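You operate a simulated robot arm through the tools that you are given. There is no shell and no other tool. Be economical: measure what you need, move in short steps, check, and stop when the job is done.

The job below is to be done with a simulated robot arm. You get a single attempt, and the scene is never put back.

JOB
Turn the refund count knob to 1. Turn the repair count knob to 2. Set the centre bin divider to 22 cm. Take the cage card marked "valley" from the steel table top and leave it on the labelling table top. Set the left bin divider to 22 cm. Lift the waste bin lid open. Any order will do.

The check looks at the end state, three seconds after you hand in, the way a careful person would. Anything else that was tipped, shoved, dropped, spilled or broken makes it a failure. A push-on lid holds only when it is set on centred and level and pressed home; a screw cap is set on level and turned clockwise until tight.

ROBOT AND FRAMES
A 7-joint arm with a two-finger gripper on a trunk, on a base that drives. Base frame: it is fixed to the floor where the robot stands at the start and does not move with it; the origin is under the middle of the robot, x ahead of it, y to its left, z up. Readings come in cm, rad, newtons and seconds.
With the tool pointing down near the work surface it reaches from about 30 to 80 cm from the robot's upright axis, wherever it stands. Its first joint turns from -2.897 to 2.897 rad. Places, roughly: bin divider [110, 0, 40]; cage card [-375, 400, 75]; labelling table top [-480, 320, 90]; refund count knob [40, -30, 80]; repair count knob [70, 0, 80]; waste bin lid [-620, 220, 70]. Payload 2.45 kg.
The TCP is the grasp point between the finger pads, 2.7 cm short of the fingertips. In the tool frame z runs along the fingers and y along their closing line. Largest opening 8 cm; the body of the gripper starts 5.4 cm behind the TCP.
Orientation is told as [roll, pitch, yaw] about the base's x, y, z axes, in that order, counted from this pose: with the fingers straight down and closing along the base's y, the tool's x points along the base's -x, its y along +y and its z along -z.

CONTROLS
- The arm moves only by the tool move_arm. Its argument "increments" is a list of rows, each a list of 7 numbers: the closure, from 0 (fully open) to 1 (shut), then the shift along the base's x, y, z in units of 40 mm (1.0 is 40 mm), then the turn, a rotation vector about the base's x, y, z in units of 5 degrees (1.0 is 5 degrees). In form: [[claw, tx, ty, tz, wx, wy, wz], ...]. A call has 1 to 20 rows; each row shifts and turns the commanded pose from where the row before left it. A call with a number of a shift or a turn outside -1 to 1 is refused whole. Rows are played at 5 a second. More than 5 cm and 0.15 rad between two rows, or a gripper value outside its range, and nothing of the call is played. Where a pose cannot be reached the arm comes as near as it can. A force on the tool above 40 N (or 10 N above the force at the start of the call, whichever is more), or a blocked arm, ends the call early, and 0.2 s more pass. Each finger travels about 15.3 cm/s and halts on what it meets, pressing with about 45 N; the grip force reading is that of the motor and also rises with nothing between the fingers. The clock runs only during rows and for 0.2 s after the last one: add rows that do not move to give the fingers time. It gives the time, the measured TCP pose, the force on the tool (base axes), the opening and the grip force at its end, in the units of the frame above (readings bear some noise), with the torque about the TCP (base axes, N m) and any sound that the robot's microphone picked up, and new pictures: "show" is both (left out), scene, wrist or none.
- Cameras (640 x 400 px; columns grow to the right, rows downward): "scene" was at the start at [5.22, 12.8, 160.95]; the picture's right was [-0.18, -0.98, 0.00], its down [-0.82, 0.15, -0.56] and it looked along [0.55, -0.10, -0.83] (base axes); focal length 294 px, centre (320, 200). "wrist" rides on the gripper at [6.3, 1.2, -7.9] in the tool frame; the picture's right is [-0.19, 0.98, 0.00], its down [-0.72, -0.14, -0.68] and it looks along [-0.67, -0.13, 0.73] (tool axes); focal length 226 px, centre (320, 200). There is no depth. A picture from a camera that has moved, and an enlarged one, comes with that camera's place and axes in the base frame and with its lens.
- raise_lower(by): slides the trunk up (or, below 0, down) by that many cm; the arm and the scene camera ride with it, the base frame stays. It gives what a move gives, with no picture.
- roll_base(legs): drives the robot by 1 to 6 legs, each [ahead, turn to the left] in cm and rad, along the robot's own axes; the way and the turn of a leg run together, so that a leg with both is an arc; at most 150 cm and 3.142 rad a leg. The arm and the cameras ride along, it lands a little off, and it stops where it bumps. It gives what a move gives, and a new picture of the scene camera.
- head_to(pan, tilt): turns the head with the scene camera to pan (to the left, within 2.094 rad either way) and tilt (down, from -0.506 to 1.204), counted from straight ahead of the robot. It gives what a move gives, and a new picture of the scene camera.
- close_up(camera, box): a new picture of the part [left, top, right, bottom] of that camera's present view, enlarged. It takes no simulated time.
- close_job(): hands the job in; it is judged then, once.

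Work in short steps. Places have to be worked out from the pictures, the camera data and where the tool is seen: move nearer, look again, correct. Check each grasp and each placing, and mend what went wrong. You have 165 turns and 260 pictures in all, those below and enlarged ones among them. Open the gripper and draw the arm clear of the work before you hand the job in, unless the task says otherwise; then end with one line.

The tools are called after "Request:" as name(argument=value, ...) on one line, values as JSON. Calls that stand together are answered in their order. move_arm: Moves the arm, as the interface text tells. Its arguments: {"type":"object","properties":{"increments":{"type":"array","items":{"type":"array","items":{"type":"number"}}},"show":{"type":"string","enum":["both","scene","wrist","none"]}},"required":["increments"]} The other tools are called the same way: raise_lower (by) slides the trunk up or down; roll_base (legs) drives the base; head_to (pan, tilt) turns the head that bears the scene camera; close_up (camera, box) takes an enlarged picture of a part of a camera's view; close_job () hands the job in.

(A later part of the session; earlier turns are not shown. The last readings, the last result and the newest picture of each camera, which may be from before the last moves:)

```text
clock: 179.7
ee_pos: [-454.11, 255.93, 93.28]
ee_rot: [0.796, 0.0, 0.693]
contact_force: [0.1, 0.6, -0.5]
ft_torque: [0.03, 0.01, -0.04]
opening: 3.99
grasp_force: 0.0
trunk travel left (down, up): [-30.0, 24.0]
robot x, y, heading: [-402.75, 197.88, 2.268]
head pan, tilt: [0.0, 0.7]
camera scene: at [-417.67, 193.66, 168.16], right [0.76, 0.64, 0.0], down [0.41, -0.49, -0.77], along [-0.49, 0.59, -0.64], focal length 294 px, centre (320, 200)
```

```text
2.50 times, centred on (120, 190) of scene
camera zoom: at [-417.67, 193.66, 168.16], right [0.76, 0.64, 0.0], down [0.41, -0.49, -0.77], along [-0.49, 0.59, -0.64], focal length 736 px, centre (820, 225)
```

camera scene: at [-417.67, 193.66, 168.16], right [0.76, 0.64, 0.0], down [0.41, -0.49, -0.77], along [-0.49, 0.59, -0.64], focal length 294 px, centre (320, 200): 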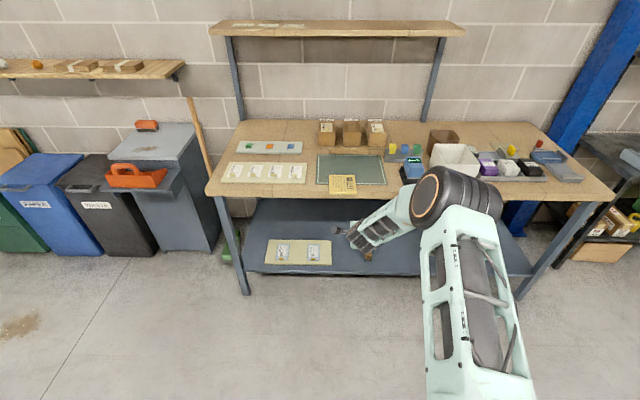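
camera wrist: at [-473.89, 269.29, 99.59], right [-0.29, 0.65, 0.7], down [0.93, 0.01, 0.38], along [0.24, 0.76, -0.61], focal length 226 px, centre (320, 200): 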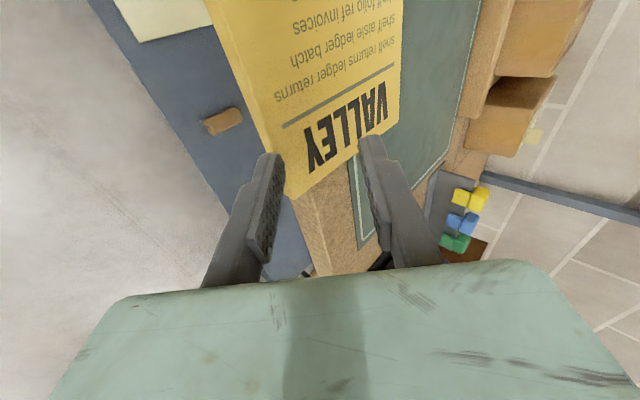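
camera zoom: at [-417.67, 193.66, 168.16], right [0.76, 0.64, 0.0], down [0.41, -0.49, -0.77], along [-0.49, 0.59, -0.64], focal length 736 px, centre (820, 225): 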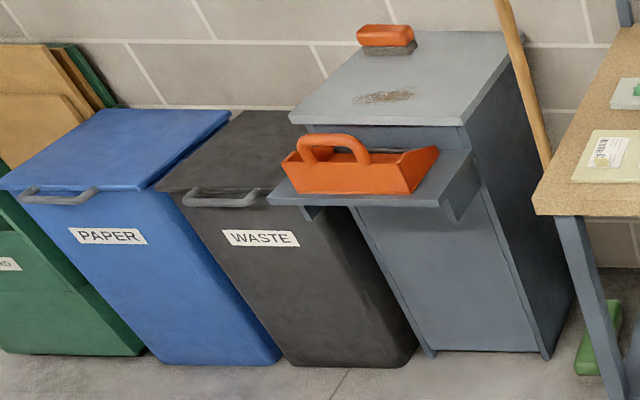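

Next I unroll the wrist by 90° while raising and drawing the arm in.

Request:
move_arm(increments=[[1, 0.178, -0.213, 0.14, 0.454, -0.542, 0.707], [1, 0.178, -0.213, 0.14, 0.454, -0.542, 0.707], [1, 0.178, -0.213, 0.14, 0.454, -0.542, 0.707], [1, 0.178, -0.213, 0.14, 0.454, -0.542, 0.707], [1, 0.178, -0.213, 0.14, 0.454, -0.542, 0.707], [1, 0.178, -0.213, 0.14, 0.454, -0.542, 0.707], [1, 0.178, -0.213, 0.14, 0.454, -0.542, 0.707], [1, 0.178, -0.213, 0.14, 0.454, -0.542, 0.707], [1, 0.178, -0.213, 0.14, 0.454, -0.542, 0.707], [1, 0.178, -0.213, 0.14, 0.454, -0.542, 0.707], [1, 0.178, -0.213, 0.14, 0.454, -0.542, 0.707], [1, 0.178, -0.213, 0.14, 0.454, -0.542, 0.707], [1, 0.178, -0.213, 0.14, 0.454, -0.542, 0.707], [1, 0.178, -0.213, 0.14, 0.454, -0.542, 0.707], [1, 0.178, -0.213, 0.14, 0.454, -0.542, 0.707], [1, 0.178, -0.213, 0.14, 0.454, -0.542, 0.707], [1, 0.178, -0.213, 0.14, 0.454, -0.542, 0.707], [1, 0.178, -0.213, 0.14, 0.454, -0.542, 0.707]], show="none")

```text
clock: 183.5
ee_pos: [-441.19, 240.58, 103.27]
ee_rot: [0.012, -0.789, 2.264]
contact_force: [0.2, -0.4, -0.3]
ft_torque: [0.0, -0.02, 0.02]
opening: 0.01
grasp_force: 29.8
trunk travel left (down, up): [-30.0, 24.0]
robot x, y, heading: [-402.71, 197.85, 2.272]
head pan, tilt: [0.0, 0.7]
```

Arm stowed in front. I drive 150 cm along to face the waste bin.

Request:
roll_base(legs=[[0, 1.52], [76, 0], [76, 0], [0, -1.555]])

Request:
head_to(pan=0.15, tilt=0.75)

```text
clock: 199.2
ee_pos: [-560.91, 147.54, 103.19]
ee_rot: [0.011, -0.788, 2.223]
contact_force: [-1.0, 0.4, 0.1]
ft_torque: [-0.01, -0.01, -0.02]
opening: 0.03
grasp_force: 29.5
trunk travel left (down, up): [-30.0, 24.0]
robot x, y, heading: [-524.51, 103.38, 2.234]
head pan, tilt: [0.0, 0.7]
camera scene: at [-539.22, 99.78, 168.15], right [0.79, 0.61, 0.0], down [0.4, -0.51, -0.76], along [-0.47, 0.6, -0.64], focal length 294 px, centre (320, 200)
```

scene: 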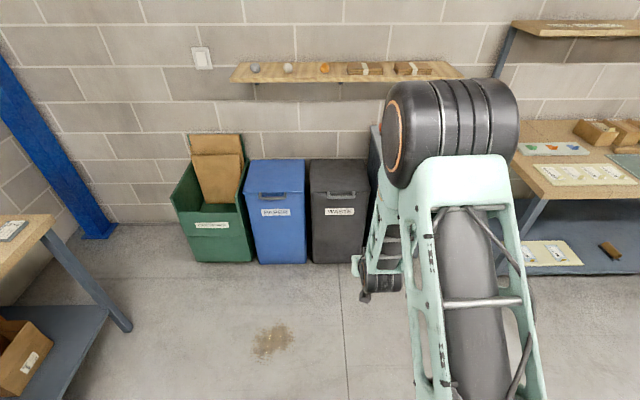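

```text
clock: 199.9
ee_pos: [-560.86, 147.5, 103.21]
ee_rot: [0.014, -0.789, 2.223]
contact_force: [-0.5, 0.6, 1.2]
ft_torque: [0.03, -0.02, -0.01]
opening: 0.0
grasp_force: 29.6
trunk travel left (down, up): [-30.0, 24.0]
robot x, y, heading: [-524.32, 103.02, 2.233]
head pan, tilt: [0.15, 0.75]
camera scene: at [-540.02, 98.78, 167.73], right [0.69, 0.72, 0.0], down [0.49, -0.47, -0.73], along [-0.53, 0.5, -0.68], focal length 294 px, centre (320, 200)
```

scene: 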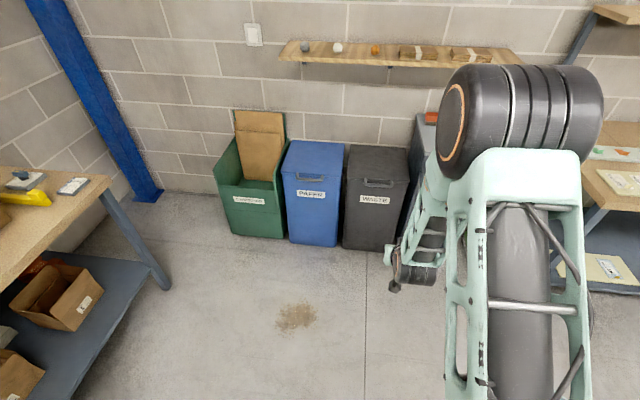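

Waste bin handle is at about u≈-352.5, n≈536, z≈66. I drive 60 cm nearer and lower the trunk.

Request:
roll_base(legs=[[60, 0]])

Request:
close_up(camera="wrist", box=[0, 0, 640, 400])

```text
clock: 203.3
ee_pos: [-597.06, 194.53, 103.17]
ee_rot: [0.011, -0.788, 2.219]
contact_force: [-0.4, 0.2, -0.6]
ft_torque: [-0.03, 0.03, 0.0]
opening: 0.01
grasp_force: 29.8
trunk travel left (down, up): [-30.0, 24.0]
robot x, y, heading: [-560.81, 149.78, 2.226]
head pan, tilt: [0.15, 0.75]
camera scene: at [-576.38, 145.8, 167.72], right [0.69, 0.72, 0.0], down [0.49, -0.47, -0.73], along [-0.53, 0.51, -0.68], focal length 294 px, centre (320, 200)
```

scene: 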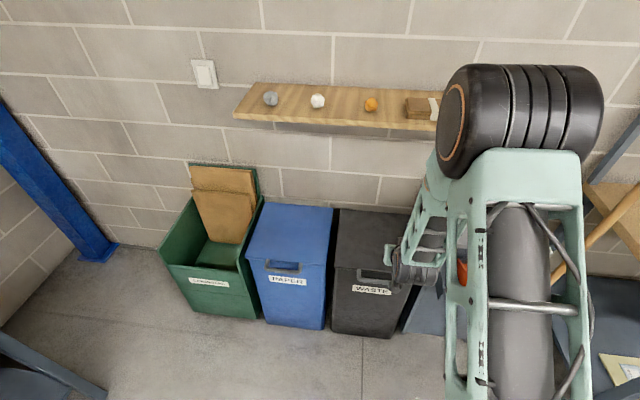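

```text
1.00 times, centred on (320, 200) of wrist (not enlarged: the box is as wide or as high as the picture)
camera zoom: at [-591.93, 185.87, 104.25], right [-0.86, -0.49, 0.15], down [0.1, 0.11, 0.99], along [-0.5, 0.86, -0.04], focal length 226 px, centre (320, 200)
```

zoom: 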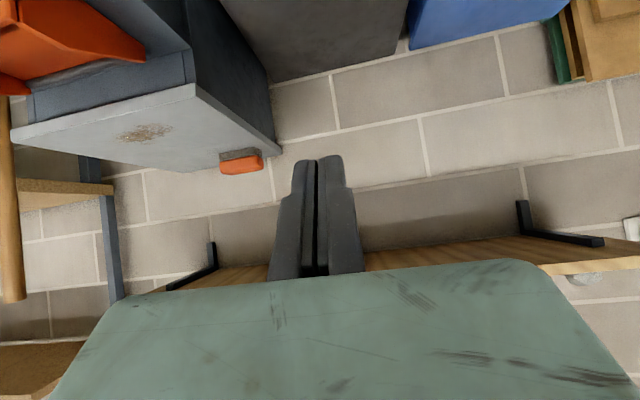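

I draw the tool back and lower to handle height for a close look.

Request:
move_arm(increments=[[1, 0.6, -0.78, 0, 0, 0, 0], [1, 0.6, -0.78, 0, 0, 0, 0], [1, 0.6, -0.78, 0, 0, 0, 0], [1, 0.6, -0.78, 0, 0, 0, 0], [1, 0.6, -0.78, 0, 0, 0, 0]], show="none")

Request:
raise_lower(by=-24)

Request:
close_up(camera="wrist", box=[0, 0, 640, 400])

```text
clock: 204.5
ee_pos: [-589.73, 184.59, 100.87]
ee_rot: [0.013, -0.789, 2.218]
contact_force: [-0.9, -0.3, 0.7]
ft_torque: [-0.03, 0.01, 0.02]
opening: 0.0
grasp_force: 29.8
out of reach, approached as far as the arm can: row 3, 4, 5
trunk travel left (down, up): [-30.0, 24.0]
robot x, y, heading: [-560.61, 150.2, 2.224]
head pan, tilt: [0.15, 0.75]
```

```text
clock: 207.0
ee_pos: [-589.62, 184.6, 76.87]
ee_rot: [0.013, -0.791, 2.218]
contact_force: [1.4, -0.6, 0.1]
ft_torque: [-0.03, 0.01, 0.02]
opening: 0.0
grasp_force: 29.4
trunk travel left (down, up): [-6.0, 48.0]
robot x, y, heading: [-560.48, 150.16, 2.226]
head pan, tilt: [0.15, 0.75]
```

```text
1.00 times, centred on (320, 200) of wrist (not enlarged: the box is as wide or as high as the picture)
camera zoom: at [-584.57, 175.85, 77.92], right [-0.86, -0.49, 0.15], down [0.11, 0.11, 0.99], along [-0.5, 0.86, -0.04], focal length 226 px, centre (320, 200)
```

zoom: 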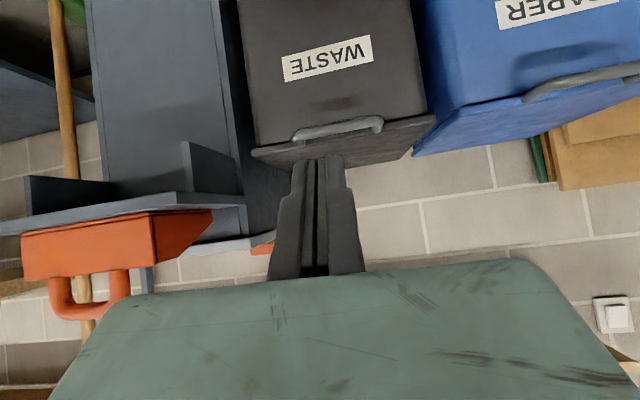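

Request:
close_up(camera="wrist", box=[230, 60, 450, 190])

```text
2.91 times, centred on (340, 125) of wrist
camera zoom: at [-584.57, 175.85, 77.92], right [-0.86, -0.49, 0.15], down [0.11, 0.11, 0.99], along [-0.5, 0.86, -0.04], focal length 658 px, centre (262, 418)
```

zoom: 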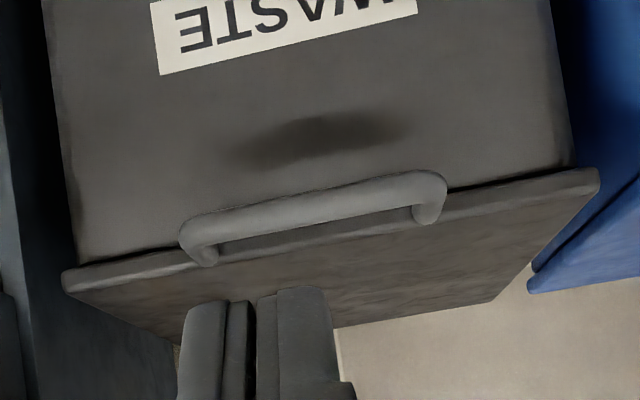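

The bar is at u≈−352.6, n≈538, z≈63.7; hinge about n≈574. I'll use the closed fingers as a hook beneath the bar: tilt the tool level, lowered to z≈61, still ~8 cm in front.

Request:
move_arm(increments=[[1, -0.29, 0.36, -0.44, 0.798, 0.603, 0], [1, -0.29, 0.36, -0.44, 0.798, 0.603, 0], [1, -0.29, 0.36, -0.44, 0.798, 0.603, 0], [1, -0.29, 0.36, -0.44, 0.798, 0.603, 0], [1, -0.29, 0.36, -0.44, 0.798, 0.603, 0], [1, -0.29, 0.36, -0.44, 0.798, 0.603, 0], [1, -0.29, 0.36, -0.44, 0.798, 0.603, 0], [1, -0.29, 0.36, -0.44, 0.798, 0.603, 0], [1, -0.29, 0.36, -0.44, 0.798, 0.603, 0]])

```text
clock: 209.0
ee_pos: [-599.96, 197.7, 60.95]
ee_rot: [-2.779, -1.564, -1.275]
contact_force: [0.0, 0.1, -0.2]
ft_torque: [0.03, 0.01, -0.02]
opening: 0.0
grasp_force: 30.2
trunk travel left (down, up): [-6.0, 48.0]
robot x, y, heading: [-561.08, 149.74, 2.226]
head pan, tilt: [0.15, 0.75]
camera scene: at [-576.33, 145.73, 143.72], right [0.69, 0.72, 0.0], down [0.49, -0.47, -0.73], along [-0.53, 0.51, -0.68], focal length 294 px, centre (320, 200)
camera wrist: at [-596.18, 190.77, 54.46], right [-0.77, -0.6, 0.19], down [0.53, -0.46, 0.71], along [-0.34, 0.66, 0.67], focal length 226 px, centre (320, 200)
```

scene: 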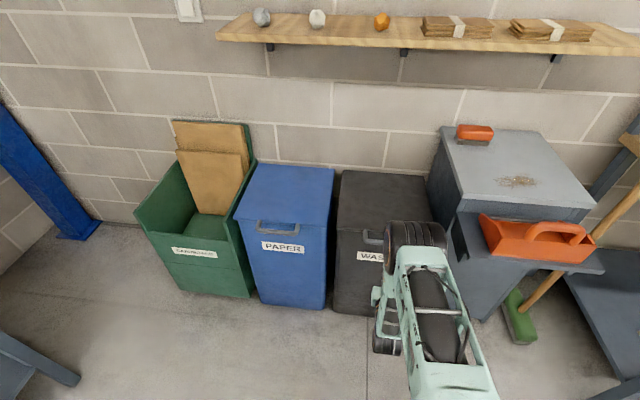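
wrist: 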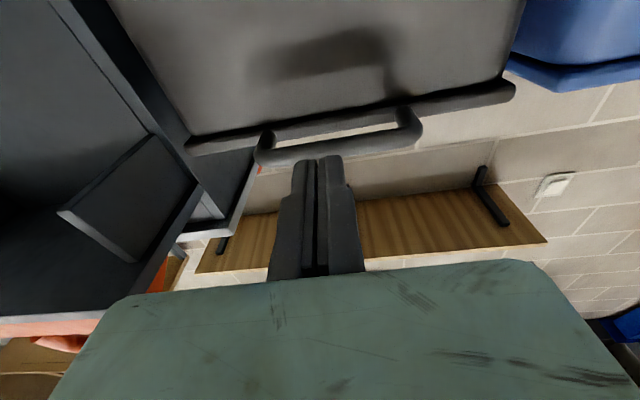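

The bar is around n≈535, z≈64.7. I advance 11.5 cm beneath it, then lift 4 cm to start opening.

Request:
move_arm(increments=[[1, -0.59, 0.757, 0, 0, 0, 0], [1, -0.59, 0.757, 0, 0, 0, 0], [1, -0.59, 0.757, 0, 0, 0, 0], [1, 0, 0, 0.4, 0, 0, 0], [1, 0, 0, 0.4, 0, 0, 0], [1, 0, 0, 0.4, 0, 0, 0], [1, 0, 0, 0.4, 0, 0, 0]])

```text
clock: 210.6
ee_pos: [-607.27, 206.55, 67.35]
ee_rot: [-2.608, -1.569, -1.445]
contact_force: [1.0, -0.4, -2.3]
ft_torque: [0.03, 0.02, 0.03]
opening: 0.0
grasp_force: 29.1
trunk travel left (down, up): [-6.0, 48.0]
robot x, y, heading: [-560.66, 150.25, 2.23]
head pan, tilt: [0.15, 0.75]
camera scene: at [-576.35, 145.77, 143.72], right [0.69, 0.72, 0.0], down [0.49, -0.47, -0.73], along [-0.53, 0.51, -0.68], focal length 294 px, centre (320, 200)
camera wrist: at [-603.44, 199.63, 61.03], right [-0.77, -0.6, 0.19], down [0.53, -0.45, 0.72], along [-0.34, 0.66, 0.67], focal length 226 px, centre (320, 200)
```

scene: 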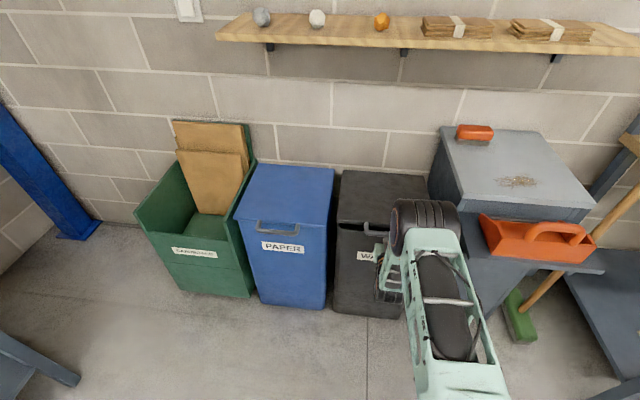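
wrist: 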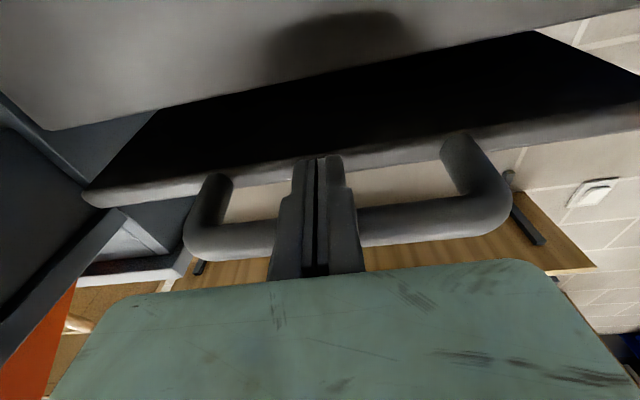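

The lid lifts easily on the bar. I tilt the fingers 20° nose-down and slip them under the lid edge while raising slightly.

Request:
move_arm(increments=[[1, 0, 0, 0.06, -0.798, -0.603, 0], [1, 0, 0, 0.06, -0.798, -0.603, 0], [1, 0, 0, 0.06, -0.798, -0.603, 0], [1, 0, 0, 0.06, -0.798, -0.603, 0], [1, -0.277, 0.355, 0.1, 0, 0, 0], [1, -0.277, 0.355, 0.1, 0, 0, 0], [1, -0.277, 0.355, 0.1, 0, 0, 0], [1, -0.277, 0.355, 0.1, 0, 0, 0]])

```text
clock: 212.0
ee_pos: [-609.06, 208.92, 68.53]
ee_rot: [0.005, -1.214, 2.228]
contact_force: [7.0, -8.1, 0.6]
ft_torque: [0.28, 0.27, 0.52]
opening: 0.0
grasp_force: 30.4
trunk travel left (down, up): [-6.0, 48.0]
robot x, y, heading: [-560.69, 150.17, 2.227]
head pan, tilt: [0.15, 0.75]
stopped in row 7: the force on the tool passed its limit at 44 N (the readings are from after the stop); the commanded pose is now the measured one
camera scene: at [-576.29, 145.69, 143.72], right [0.69, 0.72, 0.0], down [0.49, -0.47, -0.73], along [-0.53, 0.51, -0.68], focal length 294 px, centre (320, 200)
camera wrist: at [-604.11, 200.57, 65.38], right [-0.82, -0.55, 0.18], down [0.35, -0.22, 0.91], along [-0.46, 0.81, 0.37], focal length 226 px, centre (320, 200)
```

scene: 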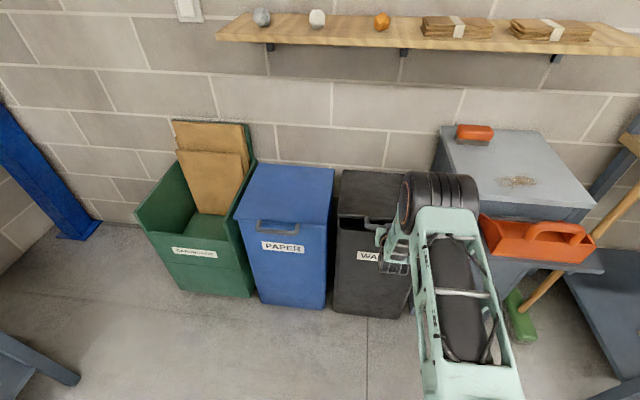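
wrist: 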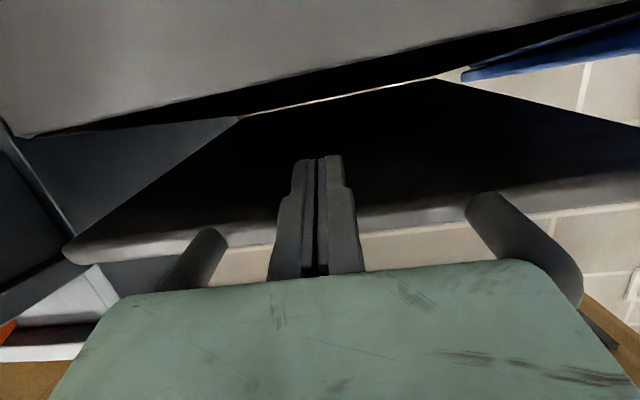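

The hand's front met the bar, so fingers are as deep as they go, tips under the lid edge. Now I raise along the lid's arc.

Request:
move_arm(increments=[[1, 0.08, -0.1, 0.3, 0, 0, 0], [1, 0, 0, 0.5, 0, 0, 0], [1, -0.03, 0.04, 0.5, 0, 0, 0], [1, -0.05, 0.06, 0.5, 0, 0, 0], [1, -0.08, 0.1, 0.5, 0, 0, 0], [1, -0.11, 0.14, 0.5, 0, 0, 0]])

```text
clock: 213.4
ee_pos: [-610.08, 210.1, 79.95]
ee_rot: [0.005, -1.213, 2.226]
contact_force: [1.1, -1.5, -1.6]
ft_torque: [0.05, 0.01, -0.01]
opening: 0.59
grasp_force: 30.4
trunk travel left (down, up): [-6.0, 48.0]
robot x, y, heading: [-560.38, 150.17, 2.226]
head pan, tilt: [0.15, 0.75]
camera scene: at [-576.33, 145.75, 143.73], right [0.69, 0.72, 0.0], down [0.49, -0.47, -0.73], along [-0.53, 0.51, -0.68], focal length 294 px, centre (320, 200)
camera wrist: at [-605.12, 201.73, 76.67], right [-0.81, -0.55, 0.18], down [0.35, -0.22, 0.91], along [-0.46, 0.81, 0.37], focal length 226 px, centre (320, 200)
```

scene: 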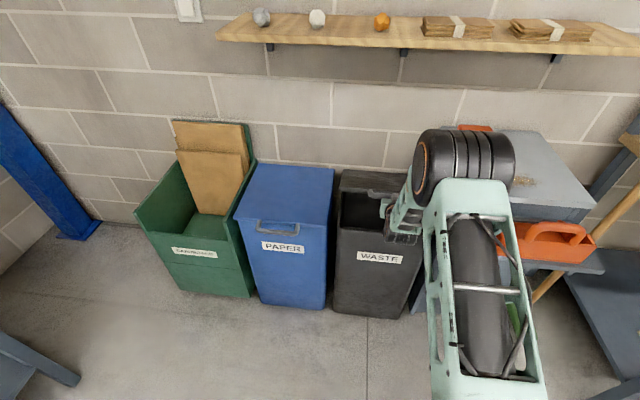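
wrist: 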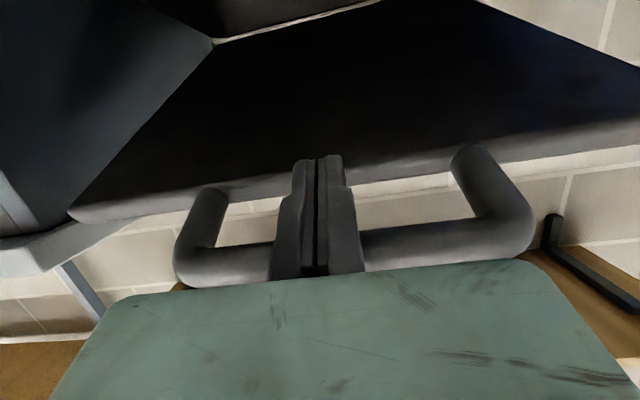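

The lid rests on the fingers via its bar at about 26°. To gain reach I creep the base forward in small slides (fingers sliding under the bar), alternating with drawing the arm back.

Request:
roll_base(legs=[[3.5, 0]])

Request:
move_arm(increments=[[1, 0.23, -0.296, 0, 0, 0, 0], [1, 0.23, -0.296, 0, 0, 0, 0], [1, 0.23, -0.296, 0, 0, 0, 0]], show="wrist")

```text
clock: 214.1
ee_pos: [-610.07, 210.34, 80.06]
ee_rot: [0.005, -1.212, 2.227]
contact_force: [17.2, -21.9, 11.9]
ft_torque: [0.44, 0.35, 0.15]
opening: 0.61
grasp_force: 29.9
trunk travel left (down, up): [-6.0, 48.0]
robot x, y, heading: [-561.28, 150.71, 2.222]
head pan, tilt: [0.15, 0.75]
stopped in leg 1: the force on the tool passed its limit at 78 N (the readings are from after the stop); the commanded pose is now the measured one
camera scene: at [-576.57, 146.06, 143.74], right [0.69, 0.72, 0.0], down [0.49, -0.47, -0.73], along [-0.53, 0.51, -0.68], focal length 294 px, centre (320, 200)
```

scene: 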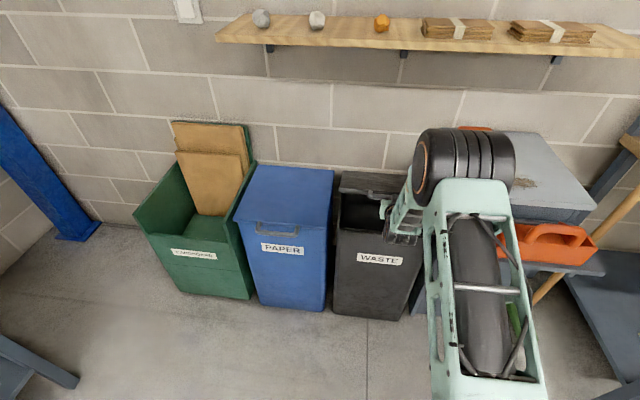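

```text
clock: 214.9
ee_pos: [-607.61, 207.12, 79.91]
ee_rot: [0.005, -1.211, 2.228]
contact_force: [0.2, 0.1, -2.8]
ft_torque: [0.0, -0.02, 0.0]
opening: 0.63
grasp_force: 29.9
trunk travel left (down, up): [-6.0, 48.0]
robot x, y, heading: [-560.98, 150.77, 2.229]
head pan, tilt: [0.15, 0.75]
camera wrist: at [-602.69, 198.71, 76.64], right [-0.82, -0.55, 0.18], down [0.35, -0.22, 0.91], along [-0.46, 0.81, 0.37], focal length 226 px, centre (320, 200)
```

wrist: 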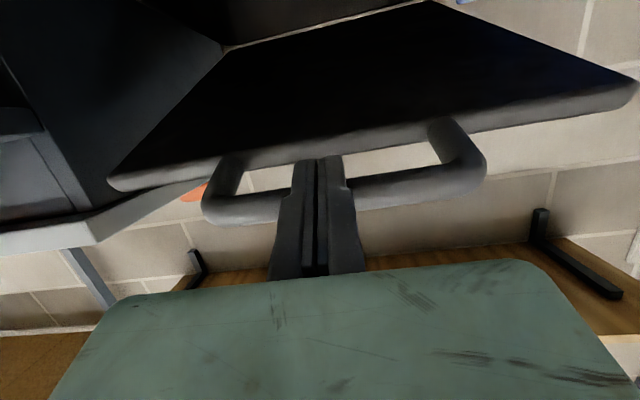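

The fingertip butted the lid's edge. I tilt to 35° nose-down so the tips pass beneath, then try the forward slide again.

Request:
move_arm(increments=[[1, 0, 0, 0, -0.798, -0.603, 0], [1, 0, 0, 0, -0.798, -0.603, 0], [1, 0, 0, 0, -0.798, -0.603, 0]], show="wrist")

Request:
roll_base(legs=[[3.5, 0]])

```text
clock: 215.7
ee_pos: [-607.78, 206.87, 79.76]
ee_rot: [0.01, -0.95, 2.224]
contact_force: [0.9, -1.7, -0.9]
ft_torque: [0.02, 0.0, 0.01]
opening: 0.0
grasp_force: 29.5
trunk travel left (down, up): [-6.0, 48.0]
robot x, y, heading: [-561.09, 150.45, 2.227]
head pan, tilt: [0.15, 0.75]
camera wrist: at [-602.44, 198.25, 79.23], right [-0.84, -0.51, 0.16], down [0.2, -0.02, 0.98], along [-0.5, 0.86, 0.12], focal length 226 px, centre (320, 200)
```

wrist: 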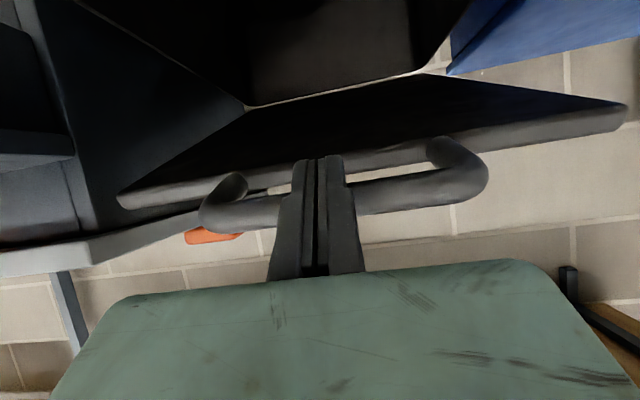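

```text
clock: 216.6
ee_pos: [-609.65, 209.82, 79.79]
ee_rot: [0.011, -0.948, 2.223]
contact_force: [-0.5, 0.6, -1.7]
ft_torque: [0.07, 0.0, -0.01]
opening: 0.0
grasp_force: 29.8
trunk travel left (down, up): [-6.0, 48.0]
robot x, y, heading: [-563.52, 153.47, 2.223]
head pan, tilt: [0.15, 0.75]
camera scene: at [-578.97, 149.15, 143.72], right [0.69, 0.72, 0.0], down [0.49, -0.47, -0.73], along [-0.53, 0.51, -0.68], focal length 294 px, centre (320, 200)
```

scene: 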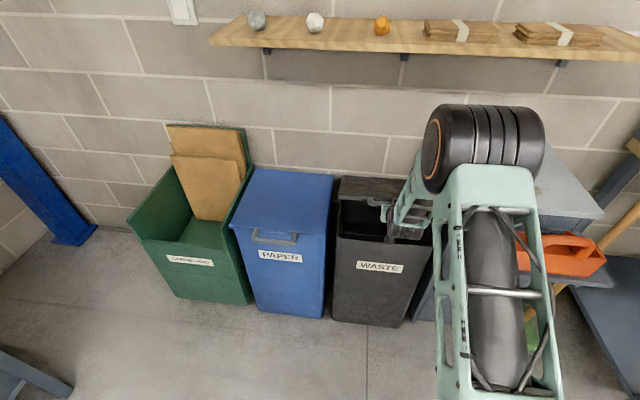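

That slid freely. I repeat: arm back 4 cm, base forward 4 cm, twice.

Request:
move_arm(increments=[[1, 0.2, -0.26, 0, 0, 0, 0], [1, 0.2, -0.26, 0, 0, 0, 0], [1, 0.2, -0.26, 0, 0, 0, 0]], show="none")

Request:
roll_base(legs=[[4, 0]])

Request:
move_arm(increments=[[1, 0.2, -0.26, 0, 0, 0, 0], [1, 0.2, -0.26, 0, 0, 0, 0], [1, 0.2, -0.26, 0, 0, 0, 0]], show="wrist")

```text
clock: 217.4
ee_pos: [-607.34, 206.5, 79.76]
ee_rot: [0.009, -0.948, 2.225]
contact_force: [1.9, -1.6, -1.7]
ft_torque: [-0.04, -0.02, -0.03]
opening: 0.0
grasp_force: 29.1
trunk travel left (down, up): [-6.0, 48.0]
robot x, y, heading: [-563.58, 153.96, 2.23]
head pan, tilt: [0.15, 0.75]
```

```text
clock: 218.3
ee_pos: [-609.82, 209.68, 79.83]
ee_rot: [0.012, -0.949, 2.223]
contact_force: [0.0, 0.3, -2.5]
ft_torque: [0.05, -0.02, 0.02]
opening: 0.0
grasp_force: 29.9
trunk travel left (down, up): [-6.0, 48.0]
robot x, y, heading: [-565.54, 156.35, 2.225]
head pan, tilt: [0.15, 0.75]
camera scene: at [-581.42, 152.34, 143.72], right [0.69, 0.72, 0.0], down [0.49, -0.47, -0.73], along [-0.53, 0.51, -0.68], focal length 294 px, centre (320, 200)
```

scene: 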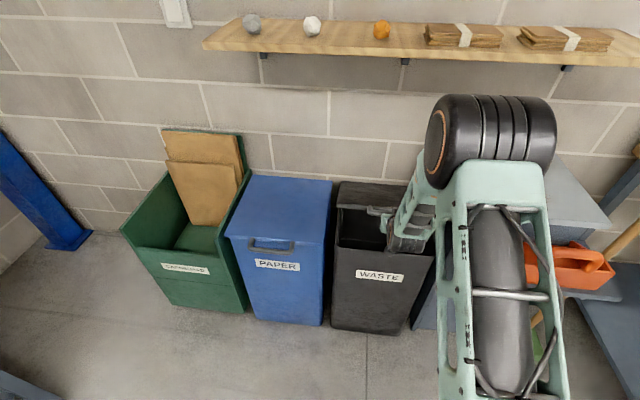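

```text
clock: 219.1
ee_pos: [-607.27, 206.62, 79.59]
ee_rot: [0.01, -0.949, 2.223]
contact_force: [0.8, -1.5, -1.1]
ft_torque: [0.03, 0.0, -0.06]
opening: 0.0
grasp_force: 29.7
trunk travel left (down, up): [-6.0, 48.0]
robot x, y, heading: [-565.62, 156.64, 2.229]
head pan, tilt: [0.15, 0.75]
camera wrist: at [-602.05, 197.9, 79.11], right [-0.84, -0.51, 0.16], down [0.2, -0.02, 0.98], along [-0.5, 0.86, 0.12], focal length 226 px, centre (320, 200)
```

wrist: 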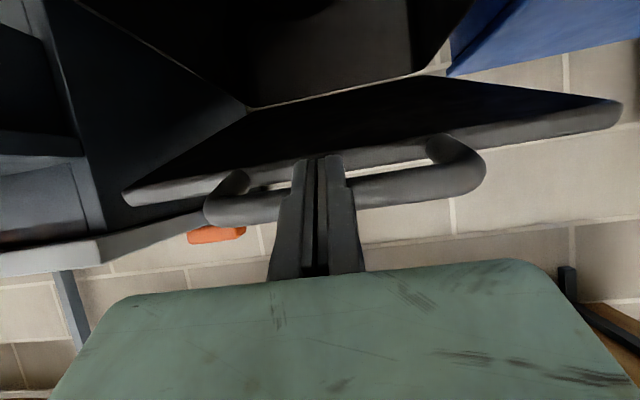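

Working well. Two more base slides.

Request:
roll_base(legs=[[4, 0]])

Request:
move_arm(increments=[[1, 0.2, -0.26, 0, 0, 0, 0], [1, 0.2, -0.26, 0, 0, 0, 0], [1, 0.2, -0.26, 0, 0, 0, 0]], show="none")

Request:
roll_base(legs=[[4, 0]])

Request:
close_up(camera="wrist", box=[0, 0, 640, 400])

```text
clock: 220.0
ee_pos: [-609.71, 209.91, 79.74]
ee_rot: [0.011, -0.951, 2.224]
contact_force: [-0.2, -0.4, -2.4]
ft_torque: [0.01, -0.04, 0.03]
opening: 0.0
grasp_force: 30.1
trunk travel left (down, up): [-6.0, 48.0]
robot x, y, heading: [-568.09, 159.75, 2.228]
head pan, tilt: [0.15, 0.75]
camera scene: at [-583.83, 155.48, 143.72], right [0.69, 0.72, 0.0], down [0.49, -0.47, -0.73], along [-0.53, 0.51, -0.68], focal length 294 px, centre (320, 200)
```

scene: 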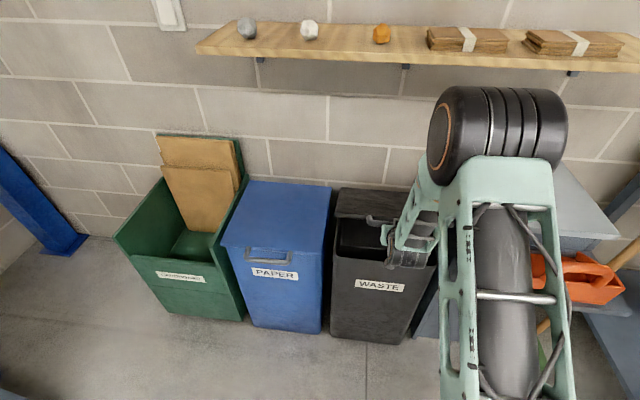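

```text
clock: 220.8
ee_pos: [-607.11, 206.71, 79.61]
ee_rot: [0.011, -0.949, 2.224]
contact_force: [1.3, -0.8, -2.1]
ft_torque: [-0.01, -0.04, -0.02]
opening: 0.0
grasp_force: 30.2
trunk travel left (down, up): [-6.0, 48.0]
robot x, y, heading: [-568.03, 159.67, 2.23]
head pan, tilt: [0.15, 0.75]
```

```text
clock: 221.6
ee_pos: [-609.49, 209.91, 79.64]
ee_rot: [0.01, -0.949, 2.224]
contact_force: [0.0, 0.0, -2.5]
ft_torque: [0.04, 0.04, 0.0]
opening: 0.0
grasp_force: 29.7
trunk travel left (down, up): [-6.0, 48.0]
robot x, y, heading: [-570.26, 162.56, 2.223]
head pan, tilt: [0.15, 0.75]
camera scene: at [-586.19, 158.54, 143.72], right [0.69, 0.72, 0.0], down [0.49, -0.47, -0.73], along [-0.53, 0.51, -0.68], focal length 294 px, centre (320, 200)
```

scene: 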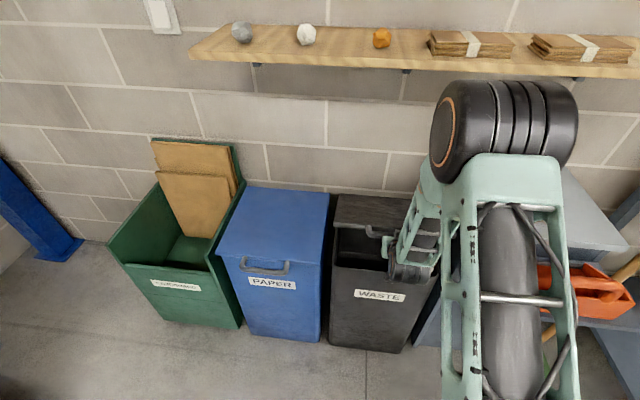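

```text
1.00 times, centred on (320, 200) of wrist (not enlarged: the box is as wide or as high as the picture)
camera zoom: at [-604.36, 201.07, 79.03], right [-0.84, -0.51, 0.16], down [0.2, -0.02, 0.98], along [-0.5, 0.86, 0.12], focal length 226 px, centre (320, 200)
```

zoom: 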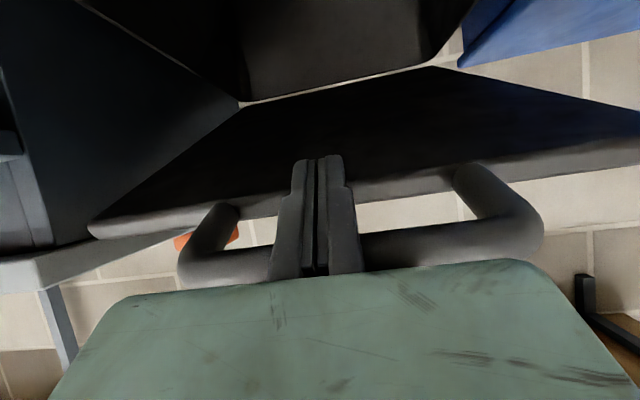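

Robot is now close enough; fingers are under the lid. I raise along the lid's arc from about 25° to 45°.

Request:
move_arm(increments=[[1, -0.12, 0.15, 0.43, 0, 0, 0], [1, -0.138, 0.178, 0.41, 0, 0, 0], [1, -0.153, 0.197, 0.4, 0, 0, 0], [1, -0.153, 0.197, 0.4, 0, 0, 0], [1, -0.175, 0.225, 0.365, 0, 0, 0], [1, -0.175, 0.225, 0.365, 0, 0, 0], [1, -0.19, 0.245, 0.35, 0, 0, 0], [1, -0.19, 0.245, 0.35, 0, 0, 0]])

```text
clock: 223.4
ee_pos: [-614.69, 216.33, 92.0]
ee_rot: [0.01, -0.947, 2.222]
contact_force: [0.3, -0.6, -2.4]
ft_torque: [0.01, 0.01, 0.01]
opening: 0.0
grasp_force: 29.9
trunk travel left (down, up): [-6.0, 48.0]
robot x, y, heading: [-570.16, 162.89, 2.228]
head pan, tilt: [0.15, 0.75]
camera scene: at [-586.18, 158.53, 143.73], right [0.69, 0.72, 0.0], down [0.49, -0.47, -0.73], along [-0.53, 0.51, -0.68], focal length 294 px, centre (320, 200)
camera wrist: at [-609.51, 207.55, 91.39], right [-0.84, -0.51, 0.16], down [0.2, -0.02, 0.98], along [-0.5, 0.86, 0.12], focal length 226 px, centre (320, 200)
```

scene: 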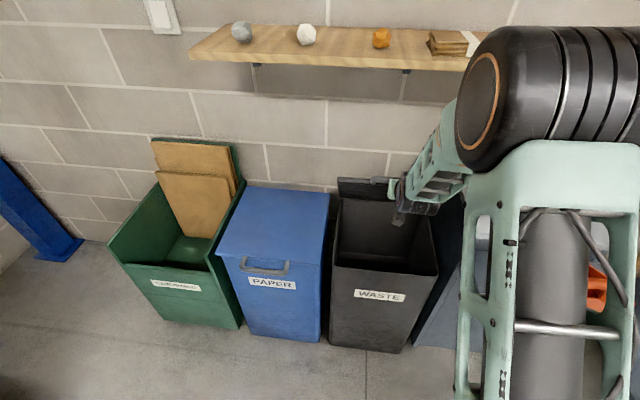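
wrist: 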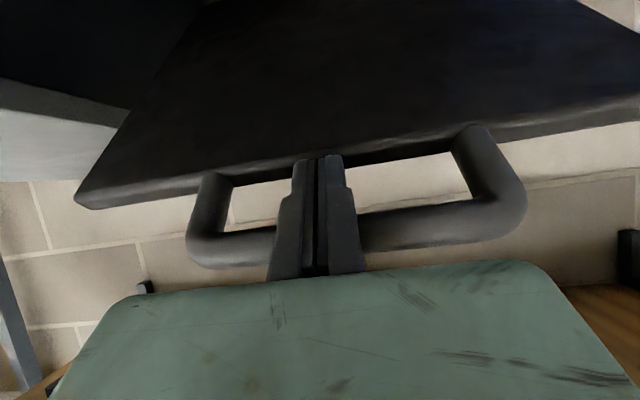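

Lid at roughly 45°. I continue to about 70°.

Request:
move_arm(increments=[[1, -0.215, 0.276, 0.31, 0, 0, 0], [1, -0.215, 0.276, 0.31, 0, 0, 0], [1, -0.223, 0.286, 0.29, 0, 0, 0], [1, -0.223, 0.286, 0.29, 0, 0, 0], [1, -0.246, 0.316, 0.25, 0, 0, 0], [1, -0.246, 0.316, 0.25, 0, 0, 0], [1, -0.254, 0.325, 0.225, 0, 0, 0], [1, -0.254, 0.325, 0.225, 0, 0, 0]])

```text
clock: 225.2
ee_pos: [-622.27, 226.01, 100.38]
ee_rot: [0.011, -0.948, 2.223]
contact_force: [-0.2, -0.1, 0.0]
ft_torque: [0.01, -0.01, 0.01]
opening: 0.0
grasp_force: 30.0
trunk travel left (down, up): [-6.0, 48.0]
robot x, y, heading: [-570.38, 162.23, 2.226]
head pan, tilt: [0.15, 0.75]
camera scene: at [-586.18, 158.53, 143.73], right [0.69, 0.72, 0.0], down [0.49, -0.47, -0.73], along [-0.53, 0.51, -0.68], focal length 294 px, centre (320, 200)
camera wrist: at [-617.22, 217.45, 99.9], right [-0.84, -0.51, 0.16], down [0.2, -0.02, 0.98], along [-0.5, 0.86, 0.12], focal length 226 px, centre (320, 200)
```

scene: 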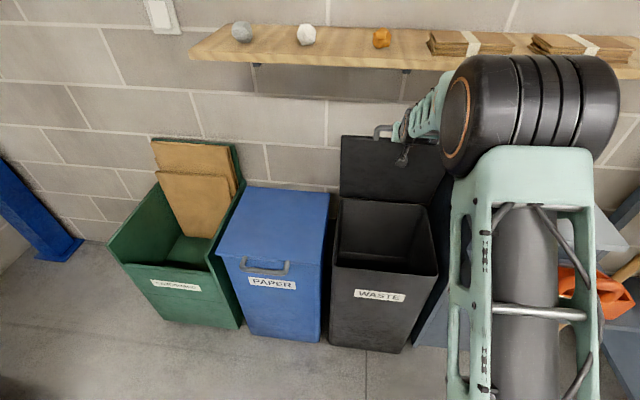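
wrist: 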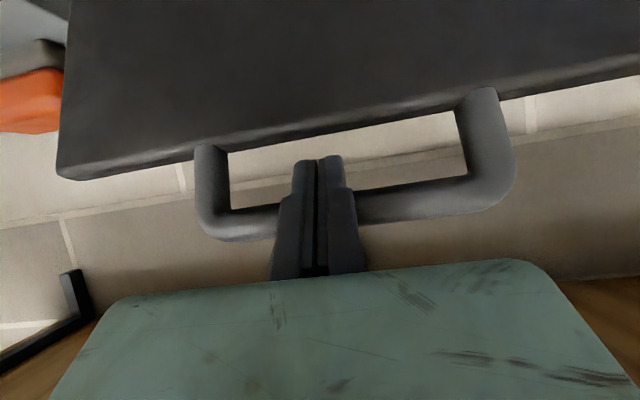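

Lid near 70°, force nil. I push on a further 7 cm back and 2.5 cm up, watching the wall shelf.

Request:
move_arm(increments=[[1, -0.269, 0.345, 0.175, 0, 0, 0], [1, -0.269, 0.345, 0.175, 0, 0, 0], [1, -0.269, 0.345, 0.14, 0, 0, 0], [1, -0.269, 0.345, 0.14, 0, 0, 0]])

```text
clock: 226.2
ee_pos: [-626.65, 231.65, 103.03]
ee_rot: [0.011, -0.945, 2.223]
contact_force: [-0.2, -1.9, -5.4]
ft_torque: [-0.05, -0.05, 0.01]
opening: 0.01
grasp_force: 29.3
trunk travel left (down, up): [-6.0, 48.0]
robot x, y, heading: [-570.58, 162.91, 2.226]
head pan, tilt: [0.15, 0.75]
camera scene: at [-586.21, 158.56, 143.72], right [0.69, 0.72, 0.0], down [0.49, -0.47, -0.73], along [-0.53, 0.51, -0.68], focal length 294 px, centre (320, 200)
camera wrist: at [-621.45, 222.92, 102.37], right [-0.84, -0.51, 0.16], down [0.2, -0.01, 0.98], along [-0.5, 0.86, 0.11], focal length 226 px, centre (320, 200)
```

scene: 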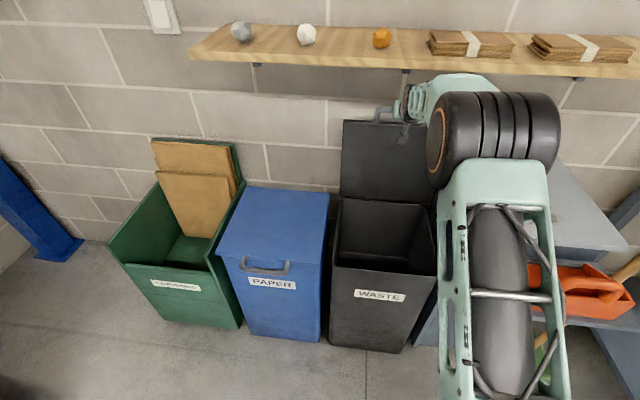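
wrist: 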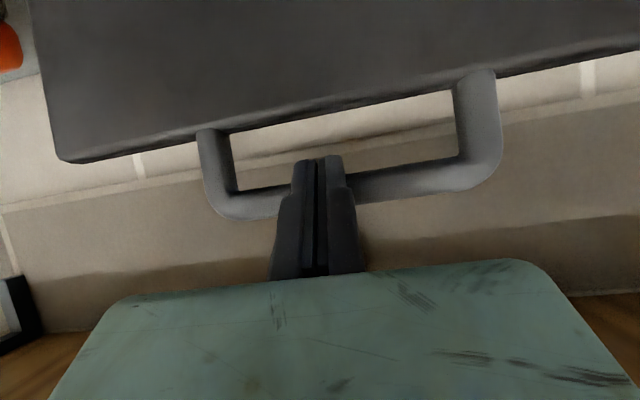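

Lid is close to vertical. I push a further 3 cm, then look.

Request:
move_arm(increments=[[1, -0.23, 0.296, 0.04, 0, 0, 0], [1, -0.23, 0.296, 0.02, 0, 0, 0]])

```text
clock: 226.7
ee_pos: [-627.47, 232.76, 102.22]
ee_rot: [0.007, -0.923, 2.225]
contact_force: [0.2, -0.6, -4.0]
ft_torque: [0.0, -0.05, 0.02]
opening: 0.0
grasp_force: 30.2
trunk travel left (down, up): [-6.0, 48.0]
robot x, y, heading: [-570.57, 162.77, 2.229]
head pan, tilt: [0.15, 0.75]
stopped in row 2: the force on the tool passed its limit at 83 N (the readings are from after the stop); the commanded pose is now the measured one
camera scene: at [-586.21, 158.57, 143.72], right [0.69, 0.72, 0.0], down [0.49, -0.47, -0.73], along [-0.53, 0.51, -0.68], focal length 294 px, centre (320, 200)
camera wrist: at [-622.25, 223.94, 101.9], right [-0.85, -0.51, 0.16], down [0.19, 0.0, 0.98], along [-0.5, 0.86, 0.09], focal length 226 px, centre (320, 200)
```

scene: 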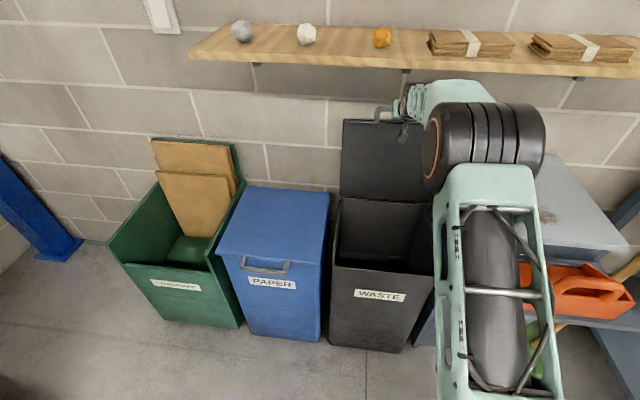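
wrist: 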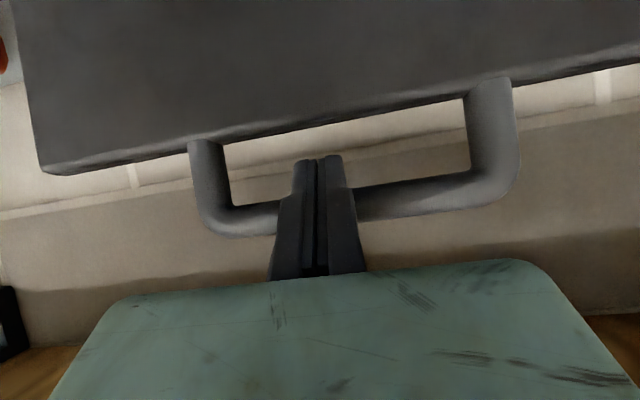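

The lid has reached its stop or near it. I back off 3 cm slowly and see whether the lid stays up.

Request:
move_arm(increments=[[1, 0.11, -0.14, -0.1, 0, 0, 0], [1, 0.11, -0.14, -0.1, 0, 0, 0], [1, 0.23, -0.296, 0, 0, 0, 0], [1, 0, 0, 0, 0, 0, 0]])

```text
clock: 227.7
ee_pos: [-625.46, 230.33, 101.76]
ee_rot: [0.009, -0.928, 2.224]
contact_force: [-0.3, -0.8, 0.1]
ft_torque: [0.0, 0.01, 0.0]
opening: 0.02
grasp_force: 29.8
trunk travel left (down, up): [-6.0, 48.0]
robot x, y, heading: [-570.41, 163.13, 2.226]
head pan, tilt: [0.15, 0.75]
camera scene: at [-586.13, 158.46, 143.73], right [0.69, 0.72, 0.0], down [0.49, -0.47, -0.73], along [-0.53, 0.51, -0.68], focal length 294 px, centre (320, 200)
camera wrist: at [-620.32, 221.63, 101.38], right [-0.85, -0.51, 0.16], down [0.19, 0.0, 0.98], along [-0.5, 0.86, 0.1], focal length 226 px, centre (320, 200)
```

scene: 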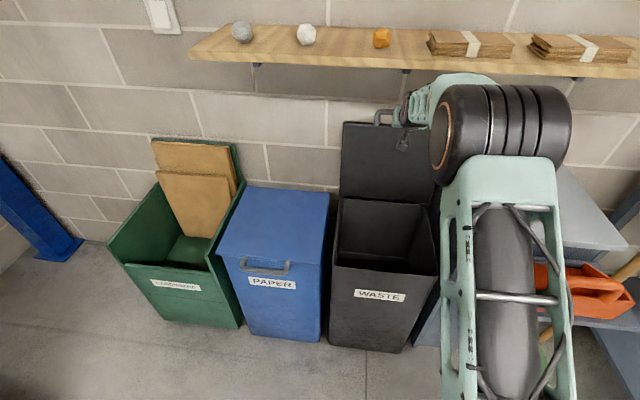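
wrist: 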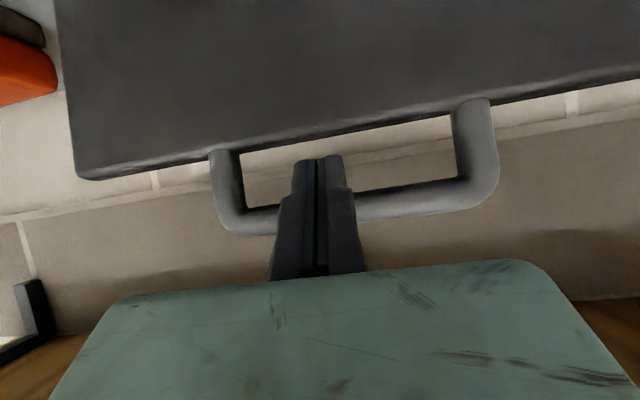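

The lid stays up on its own. I withdraw further.

Request:
move_arm(increments=[[1, 0.3, -0.39, 0, 0, 0, 0], [1, 0.46, -0.59, 0, 0, 0, 0], [1, 0.46, -0.59, 0, 0, 0, 0], [1, 0.46, -0.59, 0, 0, 0, 0]])

Request:
close_up(camera="scene", box=[300, 90, 500, 360])

```text
clock: 228.7
ee_pos: [-618.94, 221.82, 101.66]
ee_rot: [0.008, -0.929, 2.223]
contact_force: [-0.5, -0.2, 0.5]
ft_torque: [0.02, -0.02, 0.01]
opening: 0.0
grasp_force: 29.7
trunk travel left (down, up): [-6.0, 48.0]
robot x, y, heading: [-570.16, 163.27, 2.228]
head pan, tilt: [0.15, 0.75]
camera scene: at [-586.13, 158.48, 143.73], right [0.69, 0.72, 0.0], down [0.49, -0.47, -0.73], along [-0.53, 0.51, -0.68], focal length 294 px, centre (320, 200)
camera wrist: at [-613.77, 213.05, 101.18], right [-0.85, -0.51, 0.16], down [0.19, 0.0, 0.98], along [-0.5, 0.86, 0.1], focal length 226 px, centre (320, 200)
```

scene: 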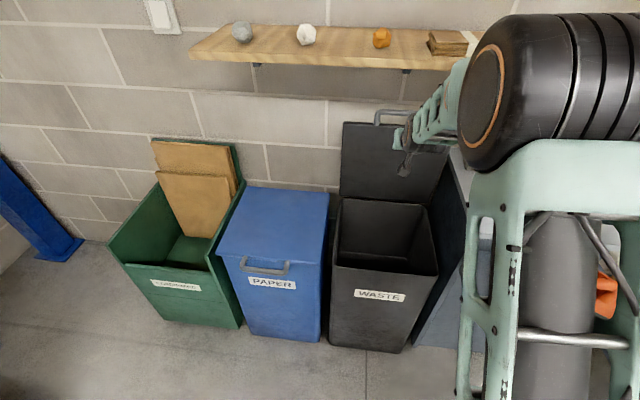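
wrist: 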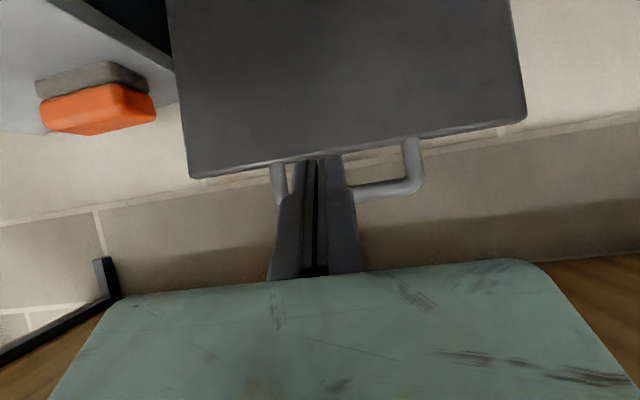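

```text
1.48 times, centred on (400, 225) of scene
camera zoom: at [-586.13, 158.48, 143.73], right [0.69, 0.72, 0.0], down [0.49, -0.47, -0.73], along [-0.53, 0.51, -0.68], focal length 436 px, centre (202, 163)
```

zoom: 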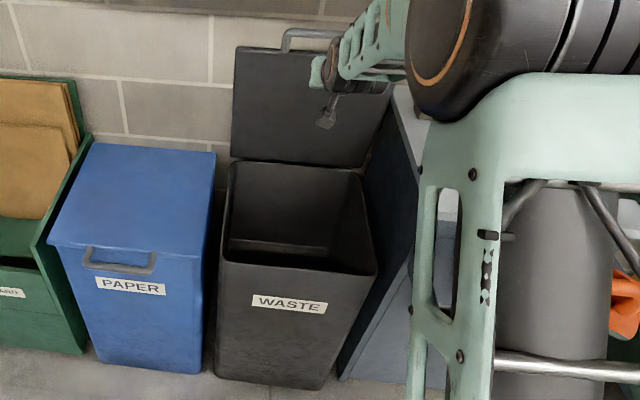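

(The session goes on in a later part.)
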